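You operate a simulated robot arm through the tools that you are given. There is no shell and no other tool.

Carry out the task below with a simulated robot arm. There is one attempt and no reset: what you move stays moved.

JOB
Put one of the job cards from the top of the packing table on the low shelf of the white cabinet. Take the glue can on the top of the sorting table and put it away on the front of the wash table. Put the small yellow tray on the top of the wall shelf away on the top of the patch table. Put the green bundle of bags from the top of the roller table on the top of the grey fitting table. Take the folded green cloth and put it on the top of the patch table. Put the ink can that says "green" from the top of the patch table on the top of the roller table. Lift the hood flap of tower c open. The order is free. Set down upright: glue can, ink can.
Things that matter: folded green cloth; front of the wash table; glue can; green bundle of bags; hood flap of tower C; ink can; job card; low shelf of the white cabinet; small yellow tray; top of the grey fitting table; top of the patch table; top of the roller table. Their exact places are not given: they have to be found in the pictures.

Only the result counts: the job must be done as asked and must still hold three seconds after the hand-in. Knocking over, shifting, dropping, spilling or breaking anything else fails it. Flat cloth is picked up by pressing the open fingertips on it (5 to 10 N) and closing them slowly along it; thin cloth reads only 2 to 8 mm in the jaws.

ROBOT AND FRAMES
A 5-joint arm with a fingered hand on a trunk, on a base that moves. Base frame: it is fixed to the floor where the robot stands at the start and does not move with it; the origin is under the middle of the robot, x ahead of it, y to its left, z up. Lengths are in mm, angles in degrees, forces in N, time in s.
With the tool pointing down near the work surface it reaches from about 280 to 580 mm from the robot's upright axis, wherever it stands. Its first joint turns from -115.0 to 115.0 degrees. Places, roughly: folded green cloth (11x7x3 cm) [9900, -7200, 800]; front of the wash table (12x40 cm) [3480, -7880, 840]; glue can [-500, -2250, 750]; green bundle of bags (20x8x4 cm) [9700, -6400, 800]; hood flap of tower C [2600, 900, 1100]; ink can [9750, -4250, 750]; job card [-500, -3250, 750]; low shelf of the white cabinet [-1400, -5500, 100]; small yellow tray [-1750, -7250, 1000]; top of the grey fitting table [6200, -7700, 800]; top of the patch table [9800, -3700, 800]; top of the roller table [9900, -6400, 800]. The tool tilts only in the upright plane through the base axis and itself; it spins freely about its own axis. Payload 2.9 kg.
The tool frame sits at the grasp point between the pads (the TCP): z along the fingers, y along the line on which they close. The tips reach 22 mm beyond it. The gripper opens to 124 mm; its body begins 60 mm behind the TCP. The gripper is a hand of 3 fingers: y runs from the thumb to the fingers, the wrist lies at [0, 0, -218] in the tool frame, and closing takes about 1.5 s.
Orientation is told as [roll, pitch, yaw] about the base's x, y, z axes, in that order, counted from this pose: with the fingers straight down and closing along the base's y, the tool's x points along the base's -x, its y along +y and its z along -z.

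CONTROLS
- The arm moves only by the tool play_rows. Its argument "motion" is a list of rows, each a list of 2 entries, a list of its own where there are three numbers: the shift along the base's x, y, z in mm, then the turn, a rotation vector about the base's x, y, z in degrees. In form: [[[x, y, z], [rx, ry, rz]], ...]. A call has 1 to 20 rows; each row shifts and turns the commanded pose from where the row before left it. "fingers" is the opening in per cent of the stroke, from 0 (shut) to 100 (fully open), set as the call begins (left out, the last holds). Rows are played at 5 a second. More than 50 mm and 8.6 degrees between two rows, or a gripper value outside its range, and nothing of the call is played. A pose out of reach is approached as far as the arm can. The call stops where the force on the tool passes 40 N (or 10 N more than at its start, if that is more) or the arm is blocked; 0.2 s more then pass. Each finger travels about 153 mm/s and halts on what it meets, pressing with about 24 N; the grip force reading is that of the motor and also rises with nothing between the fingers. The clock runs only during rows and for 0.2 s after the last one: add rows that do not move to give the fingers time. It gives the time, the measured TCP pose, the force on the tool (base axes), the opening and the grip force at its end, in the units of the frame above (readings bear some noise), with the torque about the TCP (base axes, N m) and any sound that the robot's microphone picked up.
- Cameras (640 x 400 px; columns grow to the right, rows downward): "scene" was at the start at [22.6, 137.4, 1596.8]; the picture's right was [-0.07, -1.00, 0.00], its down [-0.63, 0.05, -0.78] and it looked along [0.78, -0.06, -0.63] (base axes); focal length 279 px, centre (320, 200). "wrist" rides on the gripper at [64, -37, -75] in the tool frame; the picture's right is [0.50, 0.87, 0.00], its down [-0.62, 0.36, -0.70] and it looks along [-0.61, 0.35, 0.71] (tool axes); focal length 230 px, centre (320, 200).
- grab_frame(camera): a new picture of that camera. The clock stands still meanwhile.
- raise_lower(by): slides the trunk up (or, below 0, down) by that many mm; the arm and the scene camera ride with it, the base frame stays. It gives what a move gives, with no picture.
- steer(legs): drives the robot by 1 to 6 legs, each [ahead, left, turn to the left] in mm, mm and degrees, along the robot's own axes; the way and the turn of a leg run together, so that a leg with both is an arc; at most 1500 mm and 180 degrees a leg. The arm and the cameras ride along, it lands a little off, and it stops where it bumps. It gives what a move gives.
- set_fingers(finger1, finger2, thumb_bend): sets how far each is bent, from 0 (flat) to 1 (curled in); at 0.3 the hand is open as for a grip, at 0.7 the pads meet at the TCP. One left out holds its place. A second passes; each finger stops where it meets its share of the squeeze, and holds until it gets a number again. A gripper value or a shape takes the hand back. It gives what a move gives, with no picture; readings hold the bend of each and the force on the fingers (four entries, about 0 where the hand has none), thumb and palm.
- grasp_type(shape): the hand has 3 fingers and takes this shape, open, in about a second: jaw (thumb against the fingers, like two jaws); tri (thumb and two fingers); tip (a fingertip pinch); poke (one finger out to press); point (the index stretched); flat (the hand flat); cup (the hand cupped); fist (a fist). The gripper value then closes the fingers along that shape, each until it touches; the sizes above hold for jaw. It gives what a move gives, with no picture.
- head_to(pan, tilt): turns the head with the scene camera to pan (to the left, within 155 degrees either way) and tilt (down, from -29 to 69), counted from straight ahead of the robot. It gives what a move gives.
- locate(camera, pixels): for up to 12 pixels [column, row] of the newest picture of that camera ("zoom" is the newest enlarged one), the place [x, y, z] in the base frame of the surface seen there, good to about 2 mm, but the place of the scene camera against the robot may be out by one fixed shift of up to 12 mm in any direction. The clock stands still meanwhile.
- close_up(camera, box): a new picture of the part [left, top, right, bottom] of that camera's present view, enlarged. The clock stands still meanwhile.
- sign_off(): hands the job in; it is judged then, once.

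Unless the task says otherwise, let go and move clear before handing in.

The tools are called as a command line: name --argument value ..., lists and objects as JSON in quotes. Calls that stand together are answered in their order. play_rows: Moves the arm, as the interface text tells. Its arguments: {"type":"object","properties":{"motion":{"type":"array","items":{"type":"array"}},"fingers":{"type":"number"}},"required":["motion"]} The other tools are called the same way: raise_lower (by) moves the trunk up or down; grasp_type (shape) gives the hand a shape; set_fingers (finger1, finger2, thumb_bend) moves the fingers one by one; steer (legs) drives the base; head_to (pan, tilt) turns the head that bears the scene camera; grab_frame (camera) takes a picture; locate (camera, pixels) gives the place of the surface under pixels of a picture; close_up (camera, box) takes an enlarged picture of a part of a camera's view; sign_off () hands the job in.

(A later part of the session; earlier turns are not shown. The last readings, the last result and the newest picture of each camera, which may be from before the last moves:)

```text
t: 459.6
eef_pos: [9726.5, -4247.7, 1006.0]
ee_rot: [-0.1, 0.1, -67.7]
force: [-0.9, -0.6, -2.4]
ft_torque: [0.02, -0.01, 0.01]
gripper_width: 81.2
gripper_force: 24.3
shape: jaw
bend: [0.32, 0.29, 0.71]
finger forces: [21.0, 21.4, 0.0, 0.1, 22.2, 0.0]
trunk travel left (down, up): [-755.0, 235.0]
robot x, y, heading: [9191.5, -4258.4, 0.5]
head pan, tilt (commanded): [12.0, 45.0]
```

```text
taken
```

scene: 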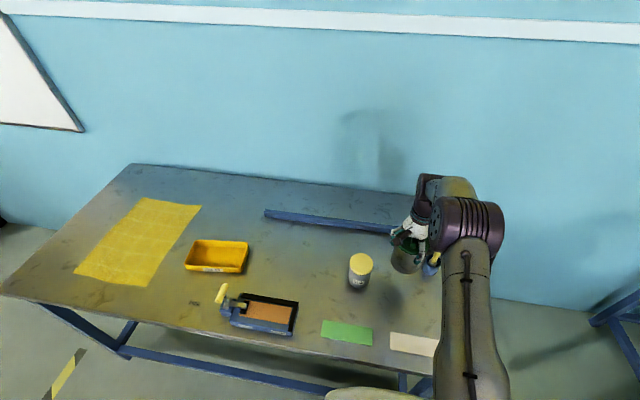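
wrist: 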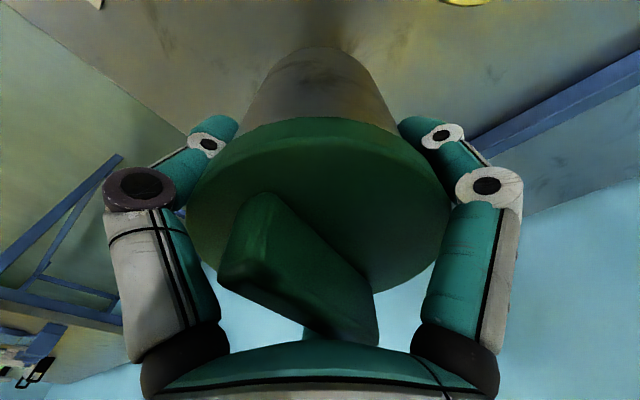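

The green ink can is lifted. I'll raise it, back off and slide right to the roller table.

play_rows --motion '[[[-20, 0, 40], [0, 0, 0]], [[-30, 0, 30], [0, 0, 0]], [[-30, 0, 20], [0, 0, 0]], [[-30, 0, 0], [0, 0, 0]]]'

steer --legs '[[-350, 0, 0], [0, -1400, 0], [0, -700, 0]]'

head_to --pan 0 --tilt 35

grab_frame --camera "scene"

close_up --camera "scene" --box '[60, 130, 580, 330]'

```text
t: 460.6
eef_pos: [9616.4, -4246.0, 1094.4]
ee_rot: [-0.1, 0.1, -67.7]
force: [-0.7, 0.6, -2.9]
ft_torque: [0.01, 0.03, 0.0]
gripper_width: 81.0
gripper_force: 23.6
shape: jaw
bend: [0.32, 0.29, 0.71]
finger forces: [21.0, 21.5, 0.0, 0.0, 22.1, 0.0]
trunk travel left (down, up): [-755.0, 235.0]
robot x, y, heading: [9190.0, -4259.0, 0.4]
head pan, tilt (commanded): [12.0, 45.0]
```

```text
t: 473.0
eef_pos: [9272.7, -6366.0, 1093.8]
ee_rot: [-0.2, 0.0, -67.8]
force: [-0.2, 0.3, -2.7]
ft_torque: [0.05, 0.02, 0.01]
gripper_width: 81.0
gripper_force: 24.0
shape: jaw
bend: [0.32, 0.29, 0.71]
finger forces: [21.0, 21.6, 0.0, 0.0, 22.2, 0.0]
trunk travel left (down, up): [-755.0, 235.0]
robot x, y, heading: [8844.6, -6375.6, 0.6]
head pan, tilt (commanded): [12.0, 45.0]
```

```text
t: 473.7
eef_pos: [9272.8, -6366.4, 1091.9]
ee_rot: [-0.3, 0.1, -67.9]
force: [0.0, 0.7, -2.0]
ft_torque: [0.03, 0.02, 0.03]
gripper_width: 80.8
gripper_force: 24.3
shape: jaw
bend: [0.32, 0.29, 0.71]
finger forces: [21.0, 21.6, 0.0, 0.0, 22.1, 0.0]
trunk travel left (down, up): [-755.0, 235.0]
robot x, y, heading: [8845.7, -6374.5, 0.2]
head pan, tilt (commanded): [0.0, 35.0]
```

```text
taken
```

scene: 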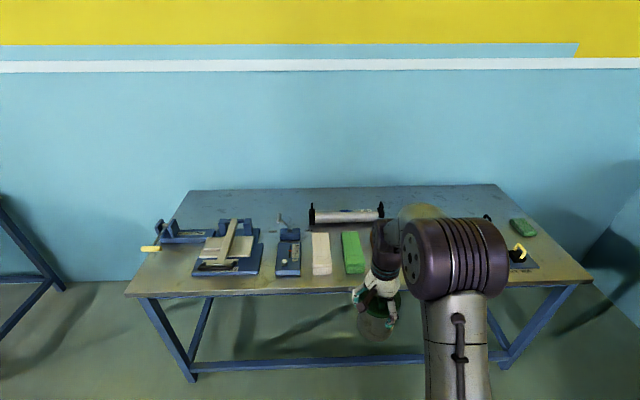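

```text
1.23 times, centred on (320, 230) of scene
```

zoom: 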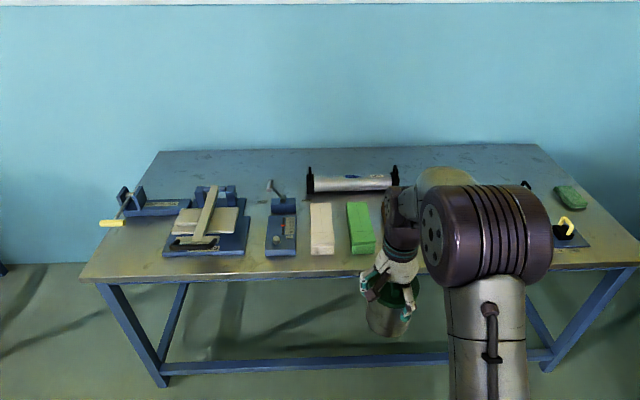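

I see the green bundle at (353,252), rollers, and the folded green cloth at (523,226). The arm hides the right part; I'll shift to see the free areas.

steer --legs '[[0, -550, 0]]'

head_to --pan 15 --tilt 38

grab_frame --camera "scene"

locate --camera "scene" --pixels '[[200, 200], [250, 220], [300, 220], [350, 220], [380, 220], [320, 260], [360, 270], [220, 270], [150, 230], [400, 190], [280, 190], [340, 180]]'

```text
t: 476.9
eef_pos: [9273.9, -6913.2, 1093.7]
ee_rot: [-0.2, 0.1, -68.2]
force: [-0.1, 0.9, -1.9]
ft_torque: [-0.03, 0.04, 0.02]
gripper_width: 81.1
gripper_force: 24.1
shape: jaw
bend: [0.32, 0.29, 0.71]
finger forces: [21.0, 21.6, 0.1, 0.0, 22.2, 0.0]
trunk travel left (down, up): [-755.0, 235.0]
robot x, y, heading: [8847.1, -6918.2, -0.3]
head pan, tilt (commanded): [0.0, 35.0]
```

```text
t: 477.6
eef_pos: [9274.7, -6913.8, 1094.1]
ee_rot: [-0.2, 0.1, -68.2]
force: [-0.1, 0.0, -2.0]
ft_torque: [-0.02, 0.0, -0.02]
gripper_width: 80.9
gripper_force: 24.3
shape: jaw
bend: [0.32, 0.29, 0.71]
finger forces: [21.0, 21.6, 0.0, 0.0, 22.2, 0.0]
trunk travel left (down, up): [-755.0, 235.0]
robot x, y, heading: [8846.2, -6923.3, -0.0]
head pan, tilt (commanded): [15.0, 38.0]
```

```text
taken
```

scene: 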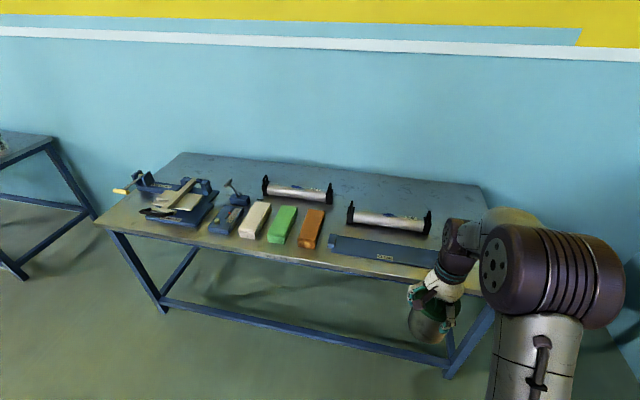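

```text
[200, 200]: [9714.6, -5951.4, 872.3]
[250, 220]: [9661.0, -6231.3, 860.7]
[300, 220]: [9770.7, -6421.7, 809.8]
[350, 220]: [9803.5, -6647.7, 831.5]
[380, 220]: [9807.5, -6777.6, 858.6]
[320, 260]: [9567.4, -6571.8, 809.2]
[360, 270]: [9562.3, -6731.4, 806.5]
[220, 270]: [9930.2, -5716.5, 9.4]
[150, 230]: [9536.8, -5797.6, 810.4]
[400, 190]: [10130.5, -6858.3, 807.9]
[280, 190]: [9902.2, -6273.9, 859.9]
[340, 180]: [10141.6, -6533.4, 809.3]
```

The right part is hidden by the arm. I'll turn the robot left so the arm swings away, and look at the right end of the table.

steer --legs '[[0, 0, 50]]'

head_to --pan -55 --tilt 38

grab_frame --camera "scene"

close_up --camera "scene" --box '[150, 120, 470, 300]'

```text
t: 480.3
eef_pos: [9111.4, -6585.0, 1093.5]
ee_rot: [-0.2, 0.0, -17.3]
force: [-0.1, 0.8, -2.9]
ft_torque: [0.01, 0.05, 0.0]
gripper_width: 81.1
gripper_force: 23.6
shape: jaw
bend: [0.33, 0.29, 0.71]
finger forces: [20.9, 21.5, 0.0, 0.1, 21.8, 0.0]
trunk travel left (down, up): [-755.0, 235.0]
robot x, y, heading: [8851.5, -6920.3, 51.2]
head pan, tilt (commanded): [15.0, 38.0]
```

```text
t: 481.7
eef_pos: [9110.9, -6584.0, 1093.5]
ee_rot: [-0.2, 0.1, -17.3]
force: [0.0, -0.7, -2.3]
ft_torque: [0.01, 0.01, 0.02]
gripper_width: 80.6
gripper_force: 23.4
shape: jaw
bend: [0.33, 0.29, 0.71]
finger forces: [21.0, 21.4, 0.0, 0.1, 21.8, 0.0]
trunk travel left (down, up): [-755.0, 235.0]
robot x, y, heading: [8845.4, -6921.0, 50.8]
head pan, tilt (commanded): [-55.0, 38.0]
```

```text
taken
```

scene: 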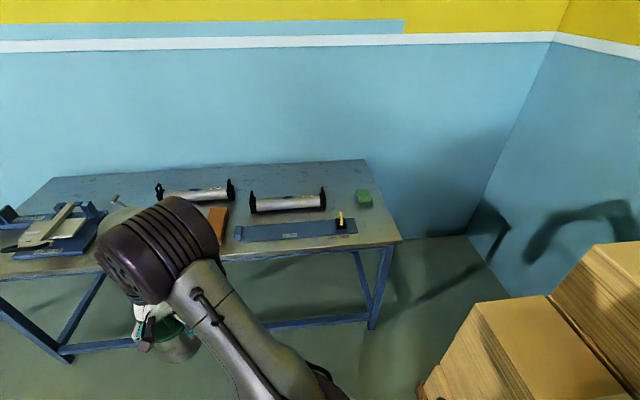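

```text
2.00 times, centred on (310, 210) of scene
```

zoom: 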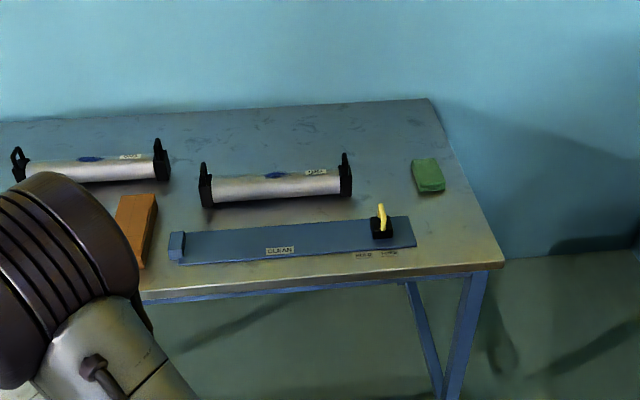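

There's free table near zoom (455,235), right of the CLEAN track. I'll locate it along with the cloth.

locate --camera "zoom" --pixels '[[455, 240], [440, 215], [470, 255], [416, 240], [410, 217], [428, 170], [415, 192], [444, 188], [500, 265], [355, 190], [160, 250], [430, 260]]'

locate --camera "scene" --pixels '[[390, 265], [375, 310], [300, 325], [370, 325], [470, 310], [430, 385], [550, 320]]'

```text
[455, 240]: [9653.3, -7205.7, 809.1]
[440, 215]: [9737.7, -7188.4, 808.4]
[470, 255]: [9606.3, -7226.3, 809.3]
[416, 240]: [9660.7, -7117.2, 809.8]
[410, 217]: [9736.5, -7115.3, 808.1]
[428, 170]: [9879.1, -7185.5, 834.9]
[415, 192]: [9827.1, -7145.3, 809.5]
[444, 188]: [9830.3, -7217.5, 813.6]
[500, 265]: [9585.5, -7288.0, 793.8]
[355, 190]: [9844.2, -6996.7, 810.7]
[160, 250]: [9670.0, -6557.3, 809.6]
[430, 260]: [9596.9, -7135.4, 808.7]
```

```text
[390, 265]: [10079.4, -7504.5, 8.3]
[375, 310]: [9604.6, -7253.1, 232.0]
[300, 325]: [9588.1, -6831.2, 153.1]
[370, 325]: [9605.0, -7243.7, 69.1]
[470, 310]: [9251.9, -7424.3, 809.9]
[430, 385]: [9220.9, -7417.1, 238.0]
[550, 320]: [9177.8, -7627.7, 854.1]
```

The spot (9685,-7203) at the right front is free, with the cloth behind it at x≥9827. I'll face +x again at about (9220,-7050), keeping clear of the pallet at (9221,-7417).

steer --legs '[[0, 0, -51]]'

steer --legs '[[370, -120, 0]]'

head_to --pan -10 --tilt 50

grab_frame --camera "scene"

grab_frame --camera "wrist"

```text
t: 484.4
eef_pos: [9274.8, -6906.8, 1094.2]
ee_rot: [-0.2, 0.0, -67.4]
force: [-0.7, -0.3, -2.5]
ft_torque: [0.01, 0.01, -0.02]
gripper_width: 80.6
gripper_force: 23.6
shape: jaw
bend: [0.33, 0.29, 0.71]
finger forces: [21.0, 21.3, 0.0, 0.0, 21.7, 0.0]
trunk travel left (down, up): [-755.0, 235.0]
robot x, y, heading: [8847.5, -6922.6, 1.0]
head pan, tilt (commanded): [-55.0, 38.0]
```

```text
t: 486.9
eef_pos: [9657.0, -7025.2, 1092.8]
ee_rot: [-0.1, 0.1, -67.5]
force: [-0.7, -0.3, -2.9]
ft_torque: [-0.01, 0.03, -0.01]
gripper_width: 80.9
gripper_force: 24.4
shape: jaw
bend: [0.33, 0.29, 0.71]
finger forces: [21.0, 21.4, 0.0, 0.1, 21.7, 0.0]
trunk travel left (down, up): [-755.0, 235.0]
robot x, y, heading: [9231.3, -7038.3, 0.5]
head pan, tilt (commanded): [-55.0, 38.0]
```

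```text
t: 488.0
eef_pos: [9657.0, -7025.1, 1093.7]
ee_rot: [-0.2, 0.1, -67.4]
force: [-0.3, -0.3, -1.7]
ft_torque: [0.0, 0.03, -0.01]
gripper_width: 80.8
gripper_force: 24.4
shape: jaw
bend: [0.33, 0.29, 0.71]
finger forces: [21.1, 21.4, 0.0, 0.0, 21.5, 0.0]
trunk travel left (down, up): [-755.0, 235.0]
robot x, y, heading: [9229.1, -7037.9, 0.5]
head pan, tilt (commanded): [-10.0, 50.0]
```

```text
taken
```

scene: 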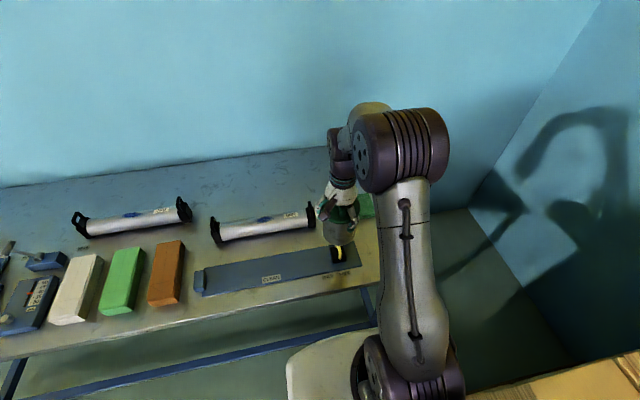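

```text
taken
```

wrist: 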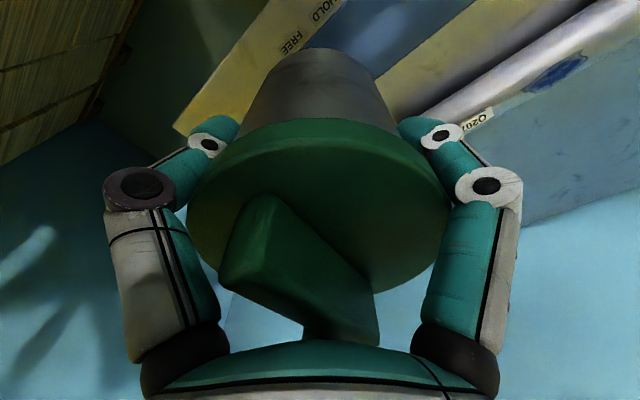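

play_rows --motion '[[[7, -44.5, 0], [0, 0, 0]], [[7, -44.5, 0], [0, 0, 0]], [[7, -44.5, 0], [0, 0, 0]], [[7, -44.5, 0], [0, 0, 0]]]'

grab_frame --camera "scene"

grab_frame --camera "wrist"

locate --camera "wrist" --pixels '[[320, 20], [370, 50], [400, 90], [420, 60], [250, 60], [200, 100], [450, 30], [350, 15]]'

```text
t: 489.0
eef_pos: [9684.8, -7205.3, 1092.1]
ee_rot: [-0.1, 0.2, -67.5]
force: [0.8, -0.6, -2.9]
ft_torque: [0.04, -0.01, 0.02]
gripper_width: 81.0
gripper_force: 24.4
shape: jaw
bend: [0.33, 0.29, 0.71]
finger forces: [21.2, 21.5, 0.1, 0.1, 21.6, 0.0]
trunk travel left (down, up): [-755.0, 235.0]
robot x, y, heading: [9230.1, -7036.5, 0.5]
head pan, tilt (commanded): [-10.0, 50.0]
```

```text
taken
```

scene: 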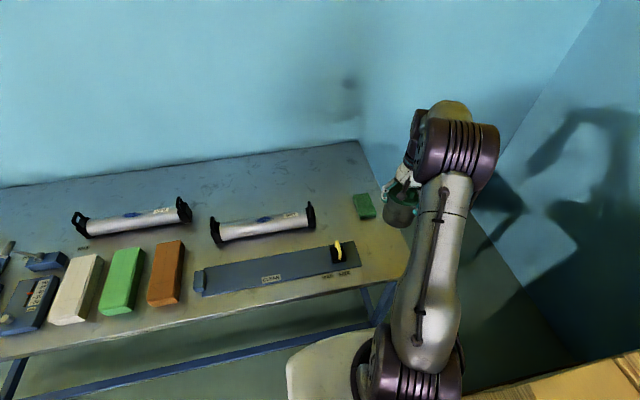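

```text
taken
```

wrist: 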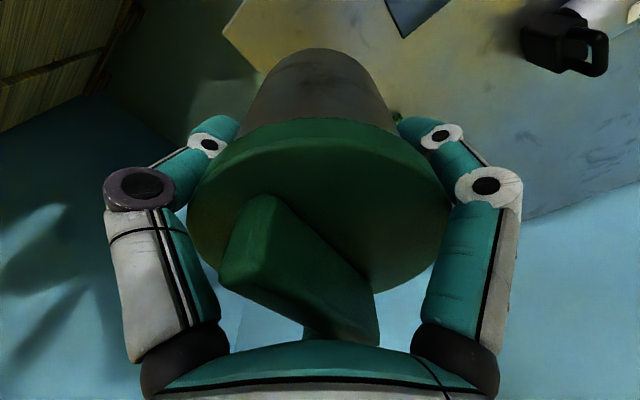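

```text
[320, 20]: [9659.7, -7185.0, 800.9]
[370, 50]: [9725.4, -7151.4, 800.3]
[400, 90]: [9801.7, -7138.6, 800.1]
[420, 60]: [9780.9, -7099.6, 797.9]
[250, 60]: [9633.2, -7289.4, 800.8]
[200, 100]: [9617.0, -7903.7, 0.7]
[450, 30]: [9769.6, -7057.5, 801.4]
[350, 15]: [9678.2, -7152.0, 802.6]
```

Table z≈801 below. Lowering the can (touchdown expected at TCP z≈891).

play_rows --motion '[[[0, 0, -45], [0, 0, 0]], [[0, 0, -45], [0, 0, 0]], [[0, 0, -45], [0, 0, 0]], [[0, 0, -35], [0, 0, 0]], [[0, 0, -15], [0, 0, 0]], [[0, 0, -8], [0, 0, 0]]]'

play_rows --motion '[[[0, 0, -4], [0, 0, 0]], [[0, 0, -2], [0, 0, 0]]]'

play_rows --motion '[[[0, 0, -2], [0, 0, 0]]]'

```text
t: 490.4
eef_pos: [9684.4, -7203.8, 900.9]
ee_rot: [-0.2, 0.1, -67.5]
force: [0.4, 0.2, -2.9]
ft_torque: [0.03, 0.03, 0.0]
gripper_width: 80.7
gripper_force: 23.5
shape: jaw
bend: [0.33, 0.29, 0.71]
finger forces: [20.9, 21.6, 0.1, 0.0, 21.9, 0.0]
trunk travel left (down, up): [-755.0, 235.0]
robot x, y, heading: [9226.2, -7039.3, 1.1]
head pan, tilt (commanded): [-10.0, 50.0]
```

```text
t: 491.0
eef_pos: [9685.5, -7202.7, 894.3]
ee_rot: [-0.1, 0.1, -67.5]
force: [-0.2, -0.6, -2.7]
ft_torque: [-0.02, -0.01, -0.01]
gripper_width: 80.8
gripper_force: 23.7
shape: jaw
bend: [0.33, 0.29, 0.71]
finger forces: [21.0, 21.6, 0.0, 0.1, 22.1, 0.0]
trunk travel left (down, up): [-755.0, 235.0]
robot x, y, heading: [9230.3, -7038.4, 0.8]
head pan, tilt (commanded): [-10.0, 50.0]
```

```text
t: 491.4
eef_pos: [9685.0, -7202.3, 892.4]
ee_rot: [-0.1, 0.0, -67.6]
force: [0.2, 0.2, -2.4]
ft_torque: [0.06, 0.0, 0.04]
gripper_width: 80.8
gripper_force: 24.6
shape: jaw
bend: [0.33, 0.29, 0.71]
finger forces: [20.9, 21.7, 0.0, 0.1, 22.0, 0.0]
trunk travel left (down, up): [-755.0, 235.0]
robot x, y, heading: [9231.4, -7038.8, 0.8]
head pan, tilt (commanded): [-10.0, 50.0]
```

play_rows --motion '[[[0, 0, -1.5], [0, 0, 0]]]'

play_rows --motion '[[[0, 0, -1.5], [0, 0, 0]]]'

play_rows --motion '[[[0, 0, -1.5], [0, 0, 0]]]'

```text
t: 491.8
eef_pos: [9685.8, -7203.3, 892.2]
ee_rot: [-0.1, 0.0, -67.6]
force: [0.3, -0.2, -2.4]
ft_torque: [-0.02, 0.0, -0.01]
gripper_width: 80.8
gripper_force: 23.7
shape: jaw
bend: [0.33, 0.29, 0.71]
finger forces: [20.9, 21.5, 0.0, 0.0, 22.0, 0.1]
trunk travel left (down, up): [-755.0, 235.0]
robot x, y, heading: [9230.9, -7037.3, 0.7]
head pan, tilt (commanded): [-10.0, 50.0]
```

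```text
t: 492.2
eef_pos: [9684.5, -7202.3, 890.4]
ee_rot: [0.0, 0.2, -67.5]
force: [-0.1, -1.7, 2.7]
ft_torque: [-0.04, 0.03, 0.03]
gripper_width: 80.9
gripper_force: 23.9
shape: jaw
bend: [0.33, 0.29, 0.71]
finger forces: [21.3, 21.7, 0.0, 0.0, 22.2, 0.0]
trunk travel left (down, up): [-755.0, 235.0]
robot x, y, heading: [9233.3, -7040.4, 0.5]
head pan, tilt (commanded): [-10.0, 50.0]
```

```text
t: 492.6
eef_pos: [9684.9, -7202.3, 889.6]
ee_rot: [0.0, 0.0, -67.5]
force: [-0.3, -1.4, 12.0]
ft_torque: [-0.05, 0.05, 0.03]
gripper_width: 80.5
gripper_force: 23.6
shape: jaw
bend: [0.33, 0.29, 0.71]
finger forces: [22.0, 22.5, 0.1, 0.1, 22.9, 0.0]
trunk travel left (down, up): [-755.0, 235.0]
robot x, y, heading: [9227.6, -7040.1, 0.8]
head pan, tilt (commanded): [-10.0, 50.0]
```

Touchdown (12 N). Opening and rising.

play_rows --motion '[[[0, 0, 1], [0, 0, 0]], [[0, 0, 0], [0, 0, 0]], [[0, 0, 0], [0, 0, 0]], [[0, 0, 0], [0, 0, 0]], [[0, 0, 0], [0, 0, 0]], [[0, 0, 0], [0, 0, 0]]]' --fingers 100

grab_frame --camera "wrist"

play_rows --motion '[[[0, 0, 20], [0, 0, 0]], [[0, 0, 40], [0, 0, 0]], [[0, 0, 45], [0, 0, 0]], [[0, 0, 45], [0, 0, 0]], [[0, 0, 45], [0, 0, 0]]]'

grab_frame --camera "wrist"

```text
t: 494.0
eef_pos: [9685.5, -7202.2, 889.0]
ee_rot: [-0.1, 0.0, -67.5]
force: [-0.9, 0.1, 1.8]
ft_torque: [-0.02, -0.01, -0.02]
gripper_width: 124.1
gripper_force: 0.1
shape: jaw
bend: [0.3, 0.29, 0.3]
finger forces: [0.1, 0.7, 0.1, 0.0, 0.0, 0.0]
trunk travel left (down, up): [-755.0, 235.0]
robot x, y, heading: [9226.4, -7037.5, 0.6]
head pan, tilt (commanded): [-10.0, 50.0]
```

```text
taken
```

wrist: 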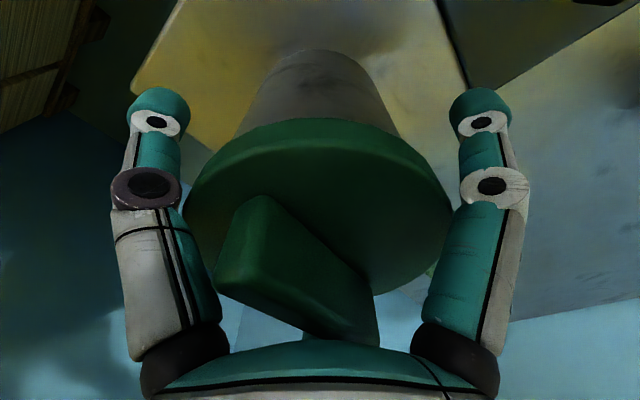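

```text
t: 495.2
eef_pos: [9684.4, -7203.2, 1084.1]
ee_rot: [-0.2, 0.1, -67.5]
force: [0.0, 0.4, -0.1]
ft_torque: [-0.01, 0.02, -0.01]
gripper_width: 123.8
gripper_force: 0.0
shape: jaw
bend: [0.3, 0.3, 0.3]
finger forces: [0.1, 0.0, 0.0, 0.1, 0.0, 0.1]
trunk travel left (down, up): [-755.0, 235.0]
robot x, y, heading: [9229.0, -7039.9, 0.7]
head pan, tilt (commanded): [-10.0, 50.0]
heard: snap
```

```text
taken
```

wrist: 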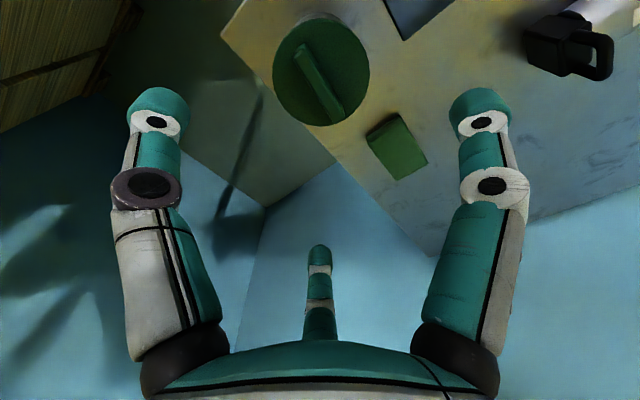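

The can stands upright on the roller table with its lid on. The folded green cloth is visible at wrist (398,147); I'll locate it.

close_up --camera "wrist" --box '[340, 90, 460, 200]'

locate --camera "wrist" --pixels '[[368, 136], [400, 115], [426, 160], [397, 178], [397, 145], [392, 178], [366, 145], [440, 170], [340, 120]]'

```text
3.64 times, centred on (400, 145) of wrist
```

zoom: 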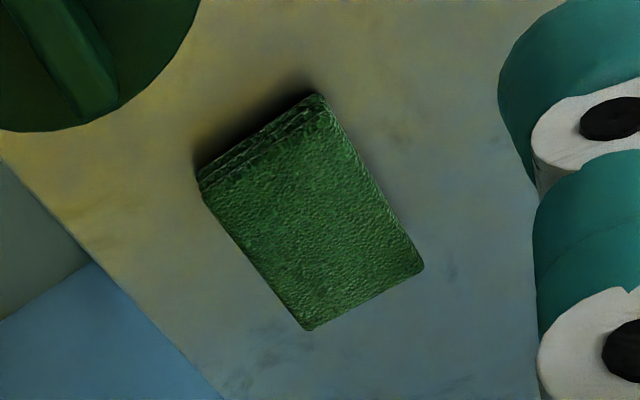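

```text
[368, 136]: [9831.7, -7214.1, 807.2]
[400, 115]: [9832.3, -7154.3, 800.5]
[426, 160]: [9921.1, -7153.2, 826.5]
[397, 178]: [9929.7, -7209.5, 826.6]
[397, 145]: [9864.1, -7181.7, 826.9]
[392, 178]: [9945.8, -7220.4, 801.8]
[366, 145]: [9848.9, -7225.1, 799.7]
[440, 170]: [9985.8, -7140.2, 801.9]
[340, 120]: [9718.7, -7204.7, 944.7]
```

locate --camera "zoom" --pixels '[[203, 188], [325, 100], [422, 265], [308, 328], [310, 215], [205, 175], [316, 97], [260, 260], [370, 180], [360, 298]]'

```text
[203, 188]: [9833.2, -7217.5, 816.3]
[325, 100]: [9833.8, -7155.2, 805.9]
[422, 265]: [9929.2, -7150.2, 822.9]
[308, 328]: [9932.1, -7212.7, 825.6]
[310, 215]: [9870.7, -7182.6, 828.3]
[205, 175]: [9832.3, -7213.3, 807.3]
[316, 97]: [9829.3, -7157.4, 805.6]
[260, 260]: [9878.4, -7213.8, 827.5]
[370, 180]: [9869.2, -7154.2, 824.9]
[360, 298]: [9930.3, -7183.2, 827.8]
```

Cloth spans x 9830–9931, y −7217…−7152, top z≈827. I'll move the base closer, turn the tool so it closes along y, and approach it from above.

steer --legs '[[90, -85, -0.7]]'

play_rows --motion '[[[10, 13, 0], [0, 0, 8.4]], [[10, 13, 0], [0, 0, 8.4]], [[10, 13, 0], [0, 0, 8.4]], [[10, 13, 0], [0, 0, 8.4]], [[10, 13, 0], [0, 0, 8.4]], [[10, 13, 0], [0, 0, 8.4]], [[10, 13, 0], [0, 0, 8.4]], [[10, 13, 0], [0, 0, 8.4]]]'

grab_frame --camera "wrist"

grab_frame --camera "scene"

```text
t: 496.4
eef_pos: [9774.8, -7292.7, 1084.1]
ee_rot: [-0.2, 0.1, -68.1]
force: [0.0, -0.8, 0.2]
ft_torque: [-0.02, -0.01, -0.01]
gripper_width: 124.0
gripper_force: 0.0
shape: jaw
bend: [0.3, 0.3, 0.3]
finger forces: [0.0, 0.0, 0.1, 0.0, 0.0, 0.0]
trunk travel left (down, up): [-755.0, 235.0]
robot x, y, heading: [9321.1, -7120.0, -0.3]
head pan, tilt (commanded): [-10.0, 50.0]
```

```text
t: 498.2
eef_pos: [9855.8, -7186.8, 1083.5]
ee_rot: [0.0, 0.1, -0.8]
force: [-0.2, -0.2, 0.2]
ft_torque: [0.0, 0.0, 0.01]
gripper_width: 124.0
gripper_force: 0.0
shape: jaw
bend: [0.3, 0.3, 0.3]
finger forces: [0.1, 0.1, 0.0, 0.1, 0.0, 0.0]
trunk travel left (down, up): [-755.0, 235.0]
robot x, y, heading: [9321.4, -7121.2, 0.1]
head pan, tilt (commanded): [-10.0, 50.0]
```

```text
taken
```

wrist: 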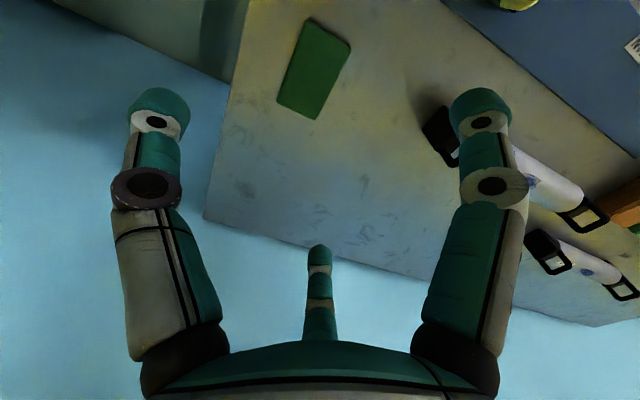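

```text
taken
```

scene: 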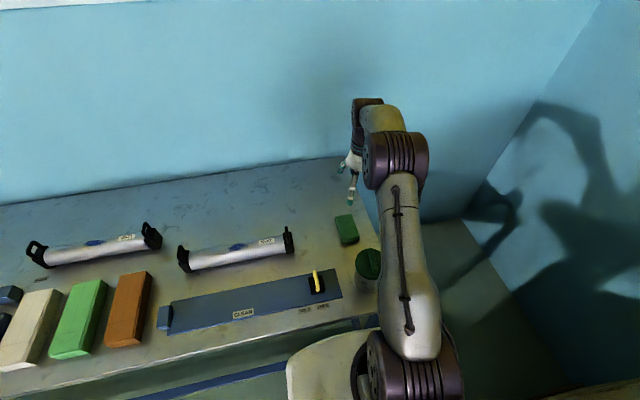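

close_up --camera "wrist" --box '[250, 0, 380, 130]'

locate --camera "wrist" --pixels '[[309, 20], [348, 46], [316, 117], [279, 98], [315, 70], [330, 32], [297, 108], [293, 58], [333, 82]]'

```text
3.08 times, centred on (315, 65) of wrist
```

zoom: 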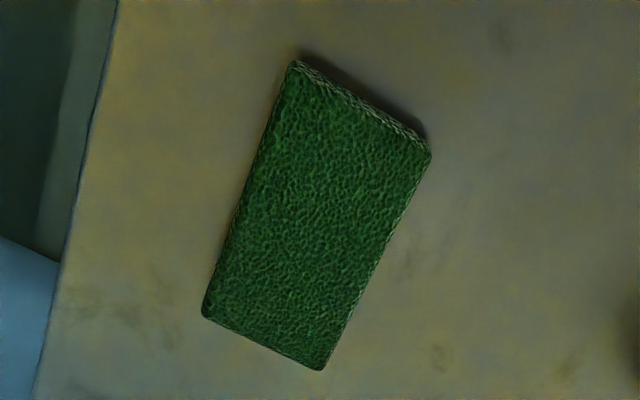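

```text
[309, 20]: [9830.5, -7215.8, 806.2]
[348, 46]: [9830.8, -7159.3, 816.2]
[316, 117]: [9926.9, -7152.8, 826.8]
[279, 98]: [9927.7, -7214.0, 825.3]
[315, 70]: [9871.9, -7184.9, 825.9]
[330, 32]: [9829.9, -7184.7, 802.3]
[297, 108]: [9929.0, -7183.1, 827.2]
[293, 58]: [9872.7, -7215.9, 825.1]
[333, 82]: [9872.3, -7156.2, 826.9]
```

The cloth centre is (9880,-7185). I'll shift over it with a small offset toward the finger side and lower the trunk 150 for better reach.

play_rows --motion '[[[11, 7, 0], [0, 0, 0.4]], [[11, 7, 0], [0, 0, 0.4]]]'

raise_lower --by -150

grab_frame --camera "wrist"

```text
t: 498.9
eef_pos: [9876.8, -7174.0, 1084.3]
ee_rot: [0.1, 0.2, -0.1]
force: [0.3, -0.4, 0.8]
ft_torque: [0.02, -0.02, 0.05]
gripper_width: 123.9
gripper_force: 0.0
shape: jaw
bend: [0.3, 0.3, 0.3]
finger forces: [0.0, 0.0, 0.0, 0.0, 0.1, 0.0]
trunk travel left (down, up): [-755.0, 235.0]
robot x, y, heading: [9318.9, -7122.6, 0.2]
head pan, tilt (commanded): [-10.0, 50.0]
```

```text
t: 500.6
eef_pos: [9876.7, -7175.1, 934.1]
ee_rot: [0.1, 0.1, -0.2]
force: [-0.7, -0.3, 0.7]
ft_torque: [0.04, 0.01, 0.02]
gripper_width: 123.7
gripper_force: 0.1
shape: jaw
bend: [0.3, 0.3, 0.3]
finger forces: [0.1, 0.1, 0.0, 0.0, 0.0, 0.1]
trunk travel left (down, up): [-605.0, 385.0]
robot x, y, heading: [9323.3, -7121.1, 0.1]
head pan, tilt (commanded): [-10.0, 50.0]
```

```text
taken
```

wrist: 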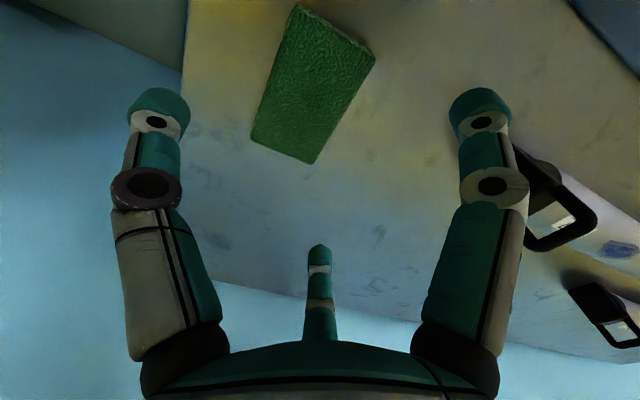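

play_rows --motion '[[[0, 1, -40], [0, 0, 0]], [[0, 1, -35], [0, 0, 0]], [[0, 0, -20], [0, 0, 0]], [[0, 0, -8], [0, 0, 0]], [[0, 0, 0], [0, 0, 0]]]'

grab_frame --camera "wrist"

grab_frame --camera "scene"

```text
t: 501.8
eef_pos: [9877.1, -7173.8, 831.0]
ee_rot: [0.0, 0.1, -0.2]
force: [0.6, -0.1, -0.2]
ft_torque: [0.02, -0.01, 0.03]
gripper_width: 123.8
gripper_force: 0.1
shape: jaw
bend: [0.3, 0.3, 0.3]
finger forces: [0.0, 0.0, 0.0, 0.0, 0.0, 0.0]
trunk travel left (down, up): [-605.0, 385.0]
robot x, y, heading: [9322.0, -7119.9, 0.1]
head pan, tilt (commanded): [-10.0, 50.0]
```

```text
taken
```

wrist: 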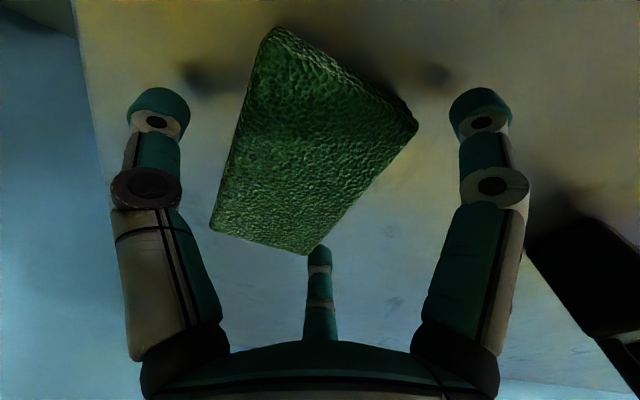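

```text
taken
```

scene: 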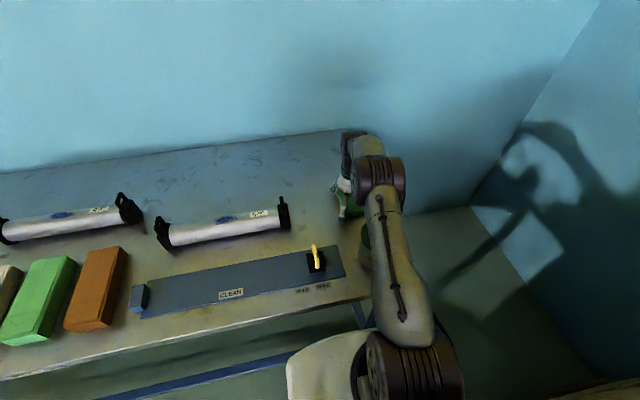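

The cloth sits between thumb and fingers. Lowering 4 mm and closing.

play_rows --motion '[[[0, 0, -4], [0, 0, 0]], [[0, 0, 0], [0, 0, 0]]]'

play_rows --motion '[[[0, 0, 0], [0, 0, 0]], [[0, 0, 0], [0, 0, 0]], [[0, 0, 0], [0, 0, 0]], [[0, 0, 0], [0, 0, 0]], [[0, 0, 0], [0, 0, 0]], [[0, 0, 0], [0, 0, 0]], [[0, 0, 0], [0, 0, 0]], [[0, 0, 0], [0, 0, 0]]]' --fingers 20

grab_frame --camera "wrist"

```text
t: 502.4
eef_pos: [9876.5, -7174.2, 827.0]
ee_rot: [0.1, 0.1, -0.2]
force: [0.7, 0.0, 0.1]
ft_torque: [0.0, 0.0, 0.0]
gripper_width: 123.8
gripper_force: 0.1
shape: jaw
bend: [0.3, 0.3, 0.3]
finger forces: [0.1, 0.0, 0.0, 0.0, 0.0, 0.0]
trunk travel left (down, up): [-605.0, 385.0]
robot x, y, heading: [9315.9, -7122.8, 0.1]
head pan, tilt (commanded): [-10.0, 50.0]
```

```text
t: 504.2
eef_pos: [9877.1, -7172.7, 828.4]
ee_rot: [0.0, 0.2, -0.2]
force: [-0.8, 0.1, 0.2]
ft_torque: [0.03, -0.01, 0.06]
gripper_width: 67.9
gripper_force: 24.4
shape: jaw
bend: [0.78, 0.39, 0.7]
finger forces: [19.5, 19.5, 0.1, 0.0, 38.9, 0.0]
trunk travel left (down, up): [-605.0, 385.0]
robot x, y, heading: [9324.8, -7119.3, 0.1]
head pan, tilt (commanded): [-10.0, 50.0]
```

```text
taken
```

wrist: 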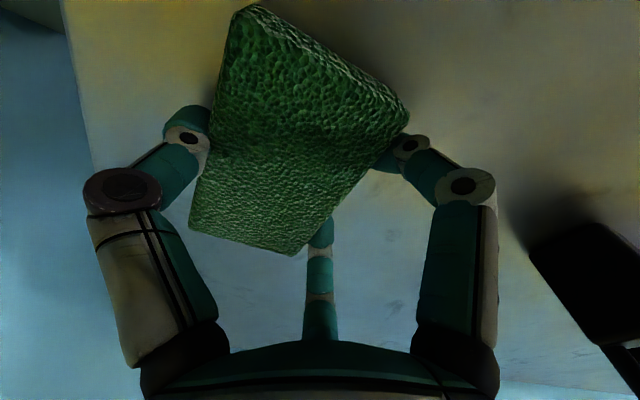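

The cloth is gripped across its width. Lifting gently.

play_rows --motion '[[[0, 0, 5], [0, 0, 0]], [[0, 0, 10], [0, 0, 0]], [[0, 0, 20], [0, 0, 0]], [[0, 0, 30], [0, 0, 0]]]'

grab_frame --camera "wrist"

grab_frame --camera "scene"

```text
t: 505.2
eef_pos: [9875.3, -7173.4, 892.9]
ee_rot: [0.0, 0.0, -0.3]
force: [-0.4, 1.5, -0.6]
ft_torque: [0.01, -0.01, 0.0]
gripper_width: 67.6
gripper_force: 23.5
shape: jaw
bend: [0.78, 0.78, 0.7]
finger forces: [19.4, 19.6, 0.0, 0.0, 39.2, 0.0]
trunk travel left (down, up): [-605.0, 385.0]
robot x, y, heading: [9320.1, -7117.6, 0.5]
head pan, tilt (commanded): [-10.0, 50.0]
```

```text
taken
```

wrist: 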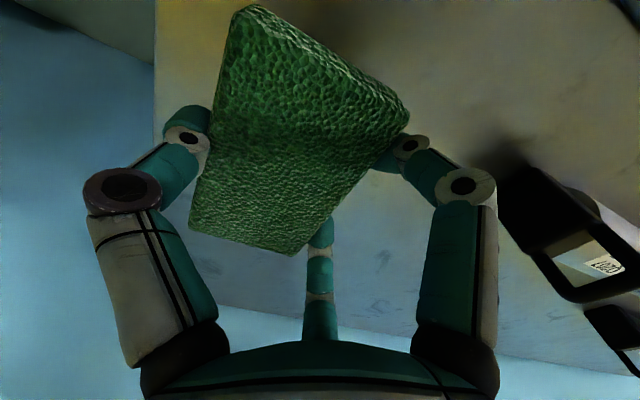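

```text
taken
```

scene: 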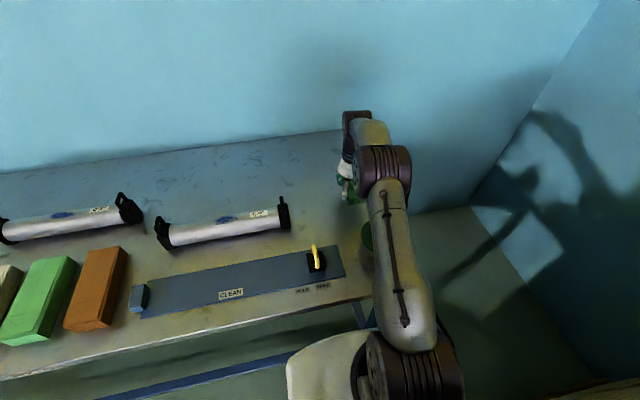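

The cloth is held. I'll raise the trunk 200 to clear the ink can, then drive back and left to the patch table.

raise_lower --by 220

steer --legs '[[-420, 60, 0], [0, 1400, 0], [0, 1400, 0], [0, 400, 0]]'

grab_frame --camera "wrist"

head_to --pan 0 --tilt 40

grab_frame --camera "scene"

```text
t: 507.5
eef_pos: [9876.5, -7172.3, 1112.2]
ee_rot: [0.0, 0.1, -0.2]
force: [-0.2, 0.0, -0.8]
ft_torque: [0.01, 0.0, 0.03]
gripper_width: 67.9
gripper_force: 23.4
shape: jaw
bend: [0.78, 0.78, 0.7]
finger forces: [19.5, 19.7, 0.1, 0.0, 39.2, 0.1]
trunk travel left (down, up): [-825.0, 165.0]
robot x, y, heading: [9325.8, -7123.5, 0.1]
head pan, tilt (commanded): [-10.0, 50.0]
```

```text
t: 525.6
eef_pos: [9462.7, -3859.4, 1112.4]
ee_rot: [0.0, 0.2, 0.0]
force: [0.1, 0.8, -0.2]
ft_torque: [0.05, -0.03, 0.0]
gripper_width: 67.5
gripper_force: 24.4
shape: jaw
bend: [0.78, 0.78, 0.7]
finger forces: [19.5, 19.6, 0.1, 0.0, 39.3, 0.0]
trunk travel left (down, up): [-825.0, 165.0]
robot x, y, heading: [8911.1, -3805.9, -0.0]
head pan, tilt (commanded): [-10.0, 50.0]
```

```text
taken
```

wrist: 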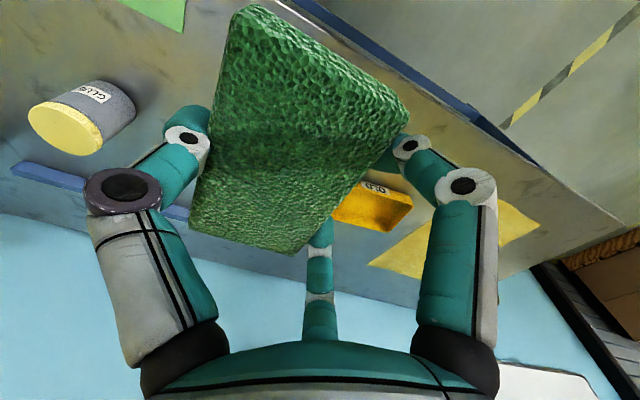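

```text
t: 526.3
eef_pos: [9463.3, -3859.9, 1112.2]
ee_rot: [0.0, 0.2, 0.0]
force: [-0.4, 0.0, -0.5]
ft_torque: [-0.01, -0.01, -0.04]
gripper_width: 67.7
gripper_force: 23.9
shape: jaw
bend: [0.78, 0.78, 0.7]
finger forces: [19.6, 19.7, 0.1, 0.0, 39.2, 0.0]
trunk travel left (down, up): [-825.0, 165.0]
robot x, y, heading: [8909.7, -3809.0, 0.3]
head pan, tilt (commanded): [0.0, 40.0]
```

```text
taken
```

scene: 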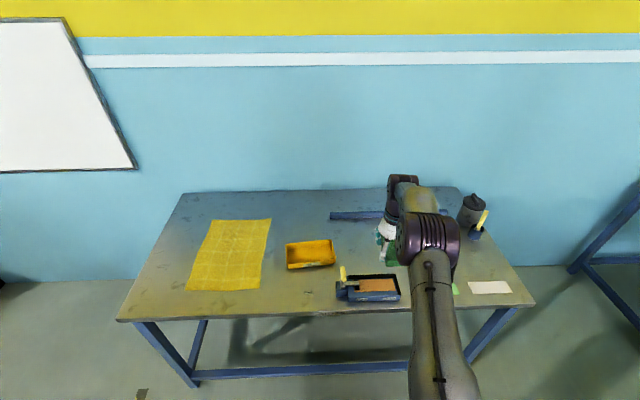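

I'll place the cloth at about (9720,-3900), between the tray and the glue jar.

steer --legs '[[275, -35, 0]]'

play_rows --motion '[[[-15, 0, -40], [0, 0, 0]], [[0, 0, -45], [0, 0, 0]], [[0, 0, -45], [0, 0, 0]], [[0, 0, -45], [0, 0, 0]], [[0, 0, 0], [0, 0, 0]]]'

grab_frame --camera "wrist"

grab_frame --camera "scene"

```text
t: 528.3
eef_pos: [9736.0, -3894.2, 1112.1]
ee_rot: [0.1, 0.0, -0.1]
force: [0.6, -0.8, -0.5]
ft_torque: [-0.01, 0.0, -0.01]
gripper_width: 67.5
gripper_force: 23.9
shape: jaw
bend: [0.78, 0.78, 0.7]
finger forces: [19.4, 19.7, 0.0, 0.0, 39.1, 0.1]
trunk travel left (down, up): [-825.0, 165.0]
robot x, y, heading: [9182.6, -3845.1, 0.3]
head pan, tilt (commanded): [0.0, 40.0]
```

```text
t: 529.5
eef_pos: [9721.6, -3895.6, 937.0]
ee_rot: [0.0, 0.2, -0.1]
force: [0.2, 0.1, -0.2]
ft_torque: [0.03, -0.01, 0.01]
gripper_width: 67.2
gripper_force: 24.3
shape: jaw
bend: [0.78, 0.78, 0.7]
finger forces: [19.6, 19.9, 0.1, 0.0, 39.3, 0.0]
trunk travel left (down, up): [-825.0, 165.0]
robot x, y, heading: [9181.1, -3842.1, 0.6]
head pan, tilt (commanded): [0.0, 40.0]
```

```text
taken
```

wrist: 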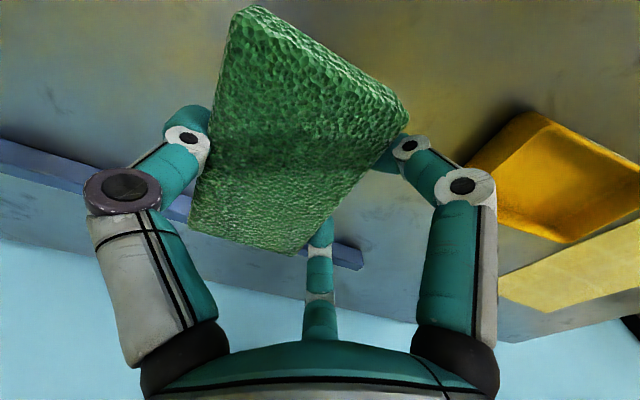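

```text
taken
```

scene: 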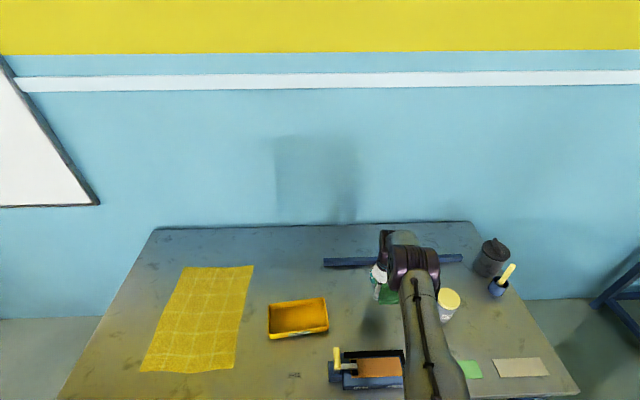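

play_rows --motion '[[[0, 0, -40], [0, 0, 0]], [[0, 0, -40], [0, 0, 0]], [[0, 0, -18], [0, 0, 0]], [[0, 0, -6], [0, 0, 0]]]'

play_rows --motion '[[[0, 0, -3], [0, 0, 0]]]'

play_rows --motion '[[[0, 0, -2], [0, 0, 0]]]'

```text
t: 530.5
eef_pos: [9711.5, -3894.4, 838.3]
ee_rot: [0.0, 0.1, -0.1]
force: [0.3, 0.1, -0.1]
ft_torque: [0.0, 0.0, -0.01]
gripper_width: 67.5
gripper_force: 23.9
shape: jaw
bend: [0.79, 0.78, 0.7]
finger forces: [19.6, 19.8, 0.1, 0.0, 39.3, 0.0]
out of reach, approached as far as the arm can: row 3
trunk travel left (down, up): [-825.0, 165.0]
robot x, y, heading: [9179.8, -3843.7, 0.1]
head pan, tilt (commanded): [0.0, 40.0]
```

```text
t: 530.9
eef_pos: [9709.8, -3892.8, 835.3]
ee_rot: [0.0, 0.1, 0.0]
force: [0.3, 1.4, -0.1]
ft_torque: [0.02, -0.03, -0.05]
gripper_width: 67.2
gripper_force: 23.2
shape: jaw
bend: [0.79, 0.78, 0.7]
finger forces: [19.5, 19.9, 0.0, 0.1, 39.3, 0.1]
trunk travel left (down, up): [-825.0, 165.0]
robot x, y, heading: [9178.8, -3844.6, 0.1]
head pan, tilt (commanded): [0.0, 40.0]
```

```text
t: 531.3
eef_pos: [9709.3, -3894.0, 835.2]
ee_rot: [0.0, 0.2, 0.0]
force: [-0.2, -0.7, 0.4]
ft_torque: [0.01, -0.02, -0.04]
gripper_width: 67.4
gripper_force: 24.3
shape: jaw
bend: [0.79, 0.78, 0.7]
finger forces: [19.6, 19.8, 0.0, 0.0, 39.4, 0.1]
out of reach, approached as far as the arm can: row 1
trunk travel left (down, up): [-825.0, 165.0]
robot x, y, heading: [9181.2, -3843.2, 0.2]
head pan, tilt (commanded): [0.0, 40.0]
```

The arm is at its reach limit; I'll use the trunk for the last 7 mm.

raise_lower --by -6

grab_frame --camera "wrist"

```text
t: 531.8
eef_pos: [9708.8, -3894.4, 830.2]
ee_rot: [-0.1, 0.1, 0.0]
force: [0.0, 0.2, 0.0]
ft_torque: [-0.01, -0.02, 0.05]
gripper_width: 67.3
gripper_force: 24.6
shape: jaw
bend: [0.79, 0.78, 0.7]
finger forces: [19.5, 19.8, 0.1, 0.0, 39.4, 0.0]
trunk travel left (down, up): [-819.0, 171.0]
robot x, y, heading: [9182.3, -3843.1, 0.2]
head pan, tilt (commanded): [0.0, 40.0]
```

```text
taken
```

wrist: 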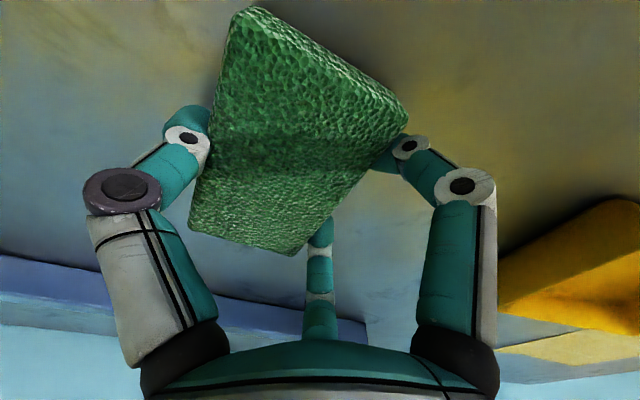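

raise_lower --by -3

play_rows --motion '[[[0, 0, 0], [0, 0, 0]], [[0, 0, 0], [0, 0, 0]], [[0, 0, 0], [0, 0, 0]], [[0, 0, 0], [0, 0, 0]], [[0, 0, 0], [0, 0, 0]], [[0, 0, 0], [0, 0, 0]]]' --fingers 100

grab_frame --camera "wrist"

```text
t: 532.3
eef_pos: [9709.7, -3894.0, 827.7]
ee_rot: [-0.1, 0.1, 0.0]
force: [0.6, 0.5, 3.3]
ft_torque: [0.11, 0.05, 0.01]
gripper_width: 67.4
gripper_force: 23.8
shape: jaw
bend: [0.79, 0.78, 0.7]
finger forces: [20.0, 20.0, 0.0, 0.1, 39.5, 0.0]
trunk travel left (down, up): [-816.0, 174.0]
robot x, y, heading: [9180.0, -3844.4, 0.2]
head pan, tilt (commanded): [0.0, 40.0]
```

```text
t: 533.7
eef_pos: [9709.2, -3893.9, 826.7]
ee_rot: [0.0, 0.1, 0.0]
force: [0.0, -0.2, -0.3]
ft_torque: [0.01, -0.03, 0.02]
gripper_width: 123.9
gripper_force: 0.0
shape: jaw
bend: [0.3, 0.3, 0.3]
finger forces: [0.0, 0.1, 0.1, 0.1, 0.0, 0.0]
trunk travel left (down, up): [-816.0, 174.0]
robot x, y, heading: [9182.2, -3845.8, -0.1]
head pan, tilt (commanded): [0.0, 40.0]
```

```text
taken
```

wrist: 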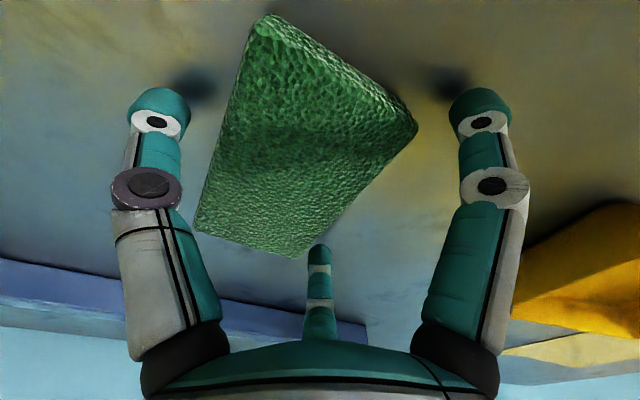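

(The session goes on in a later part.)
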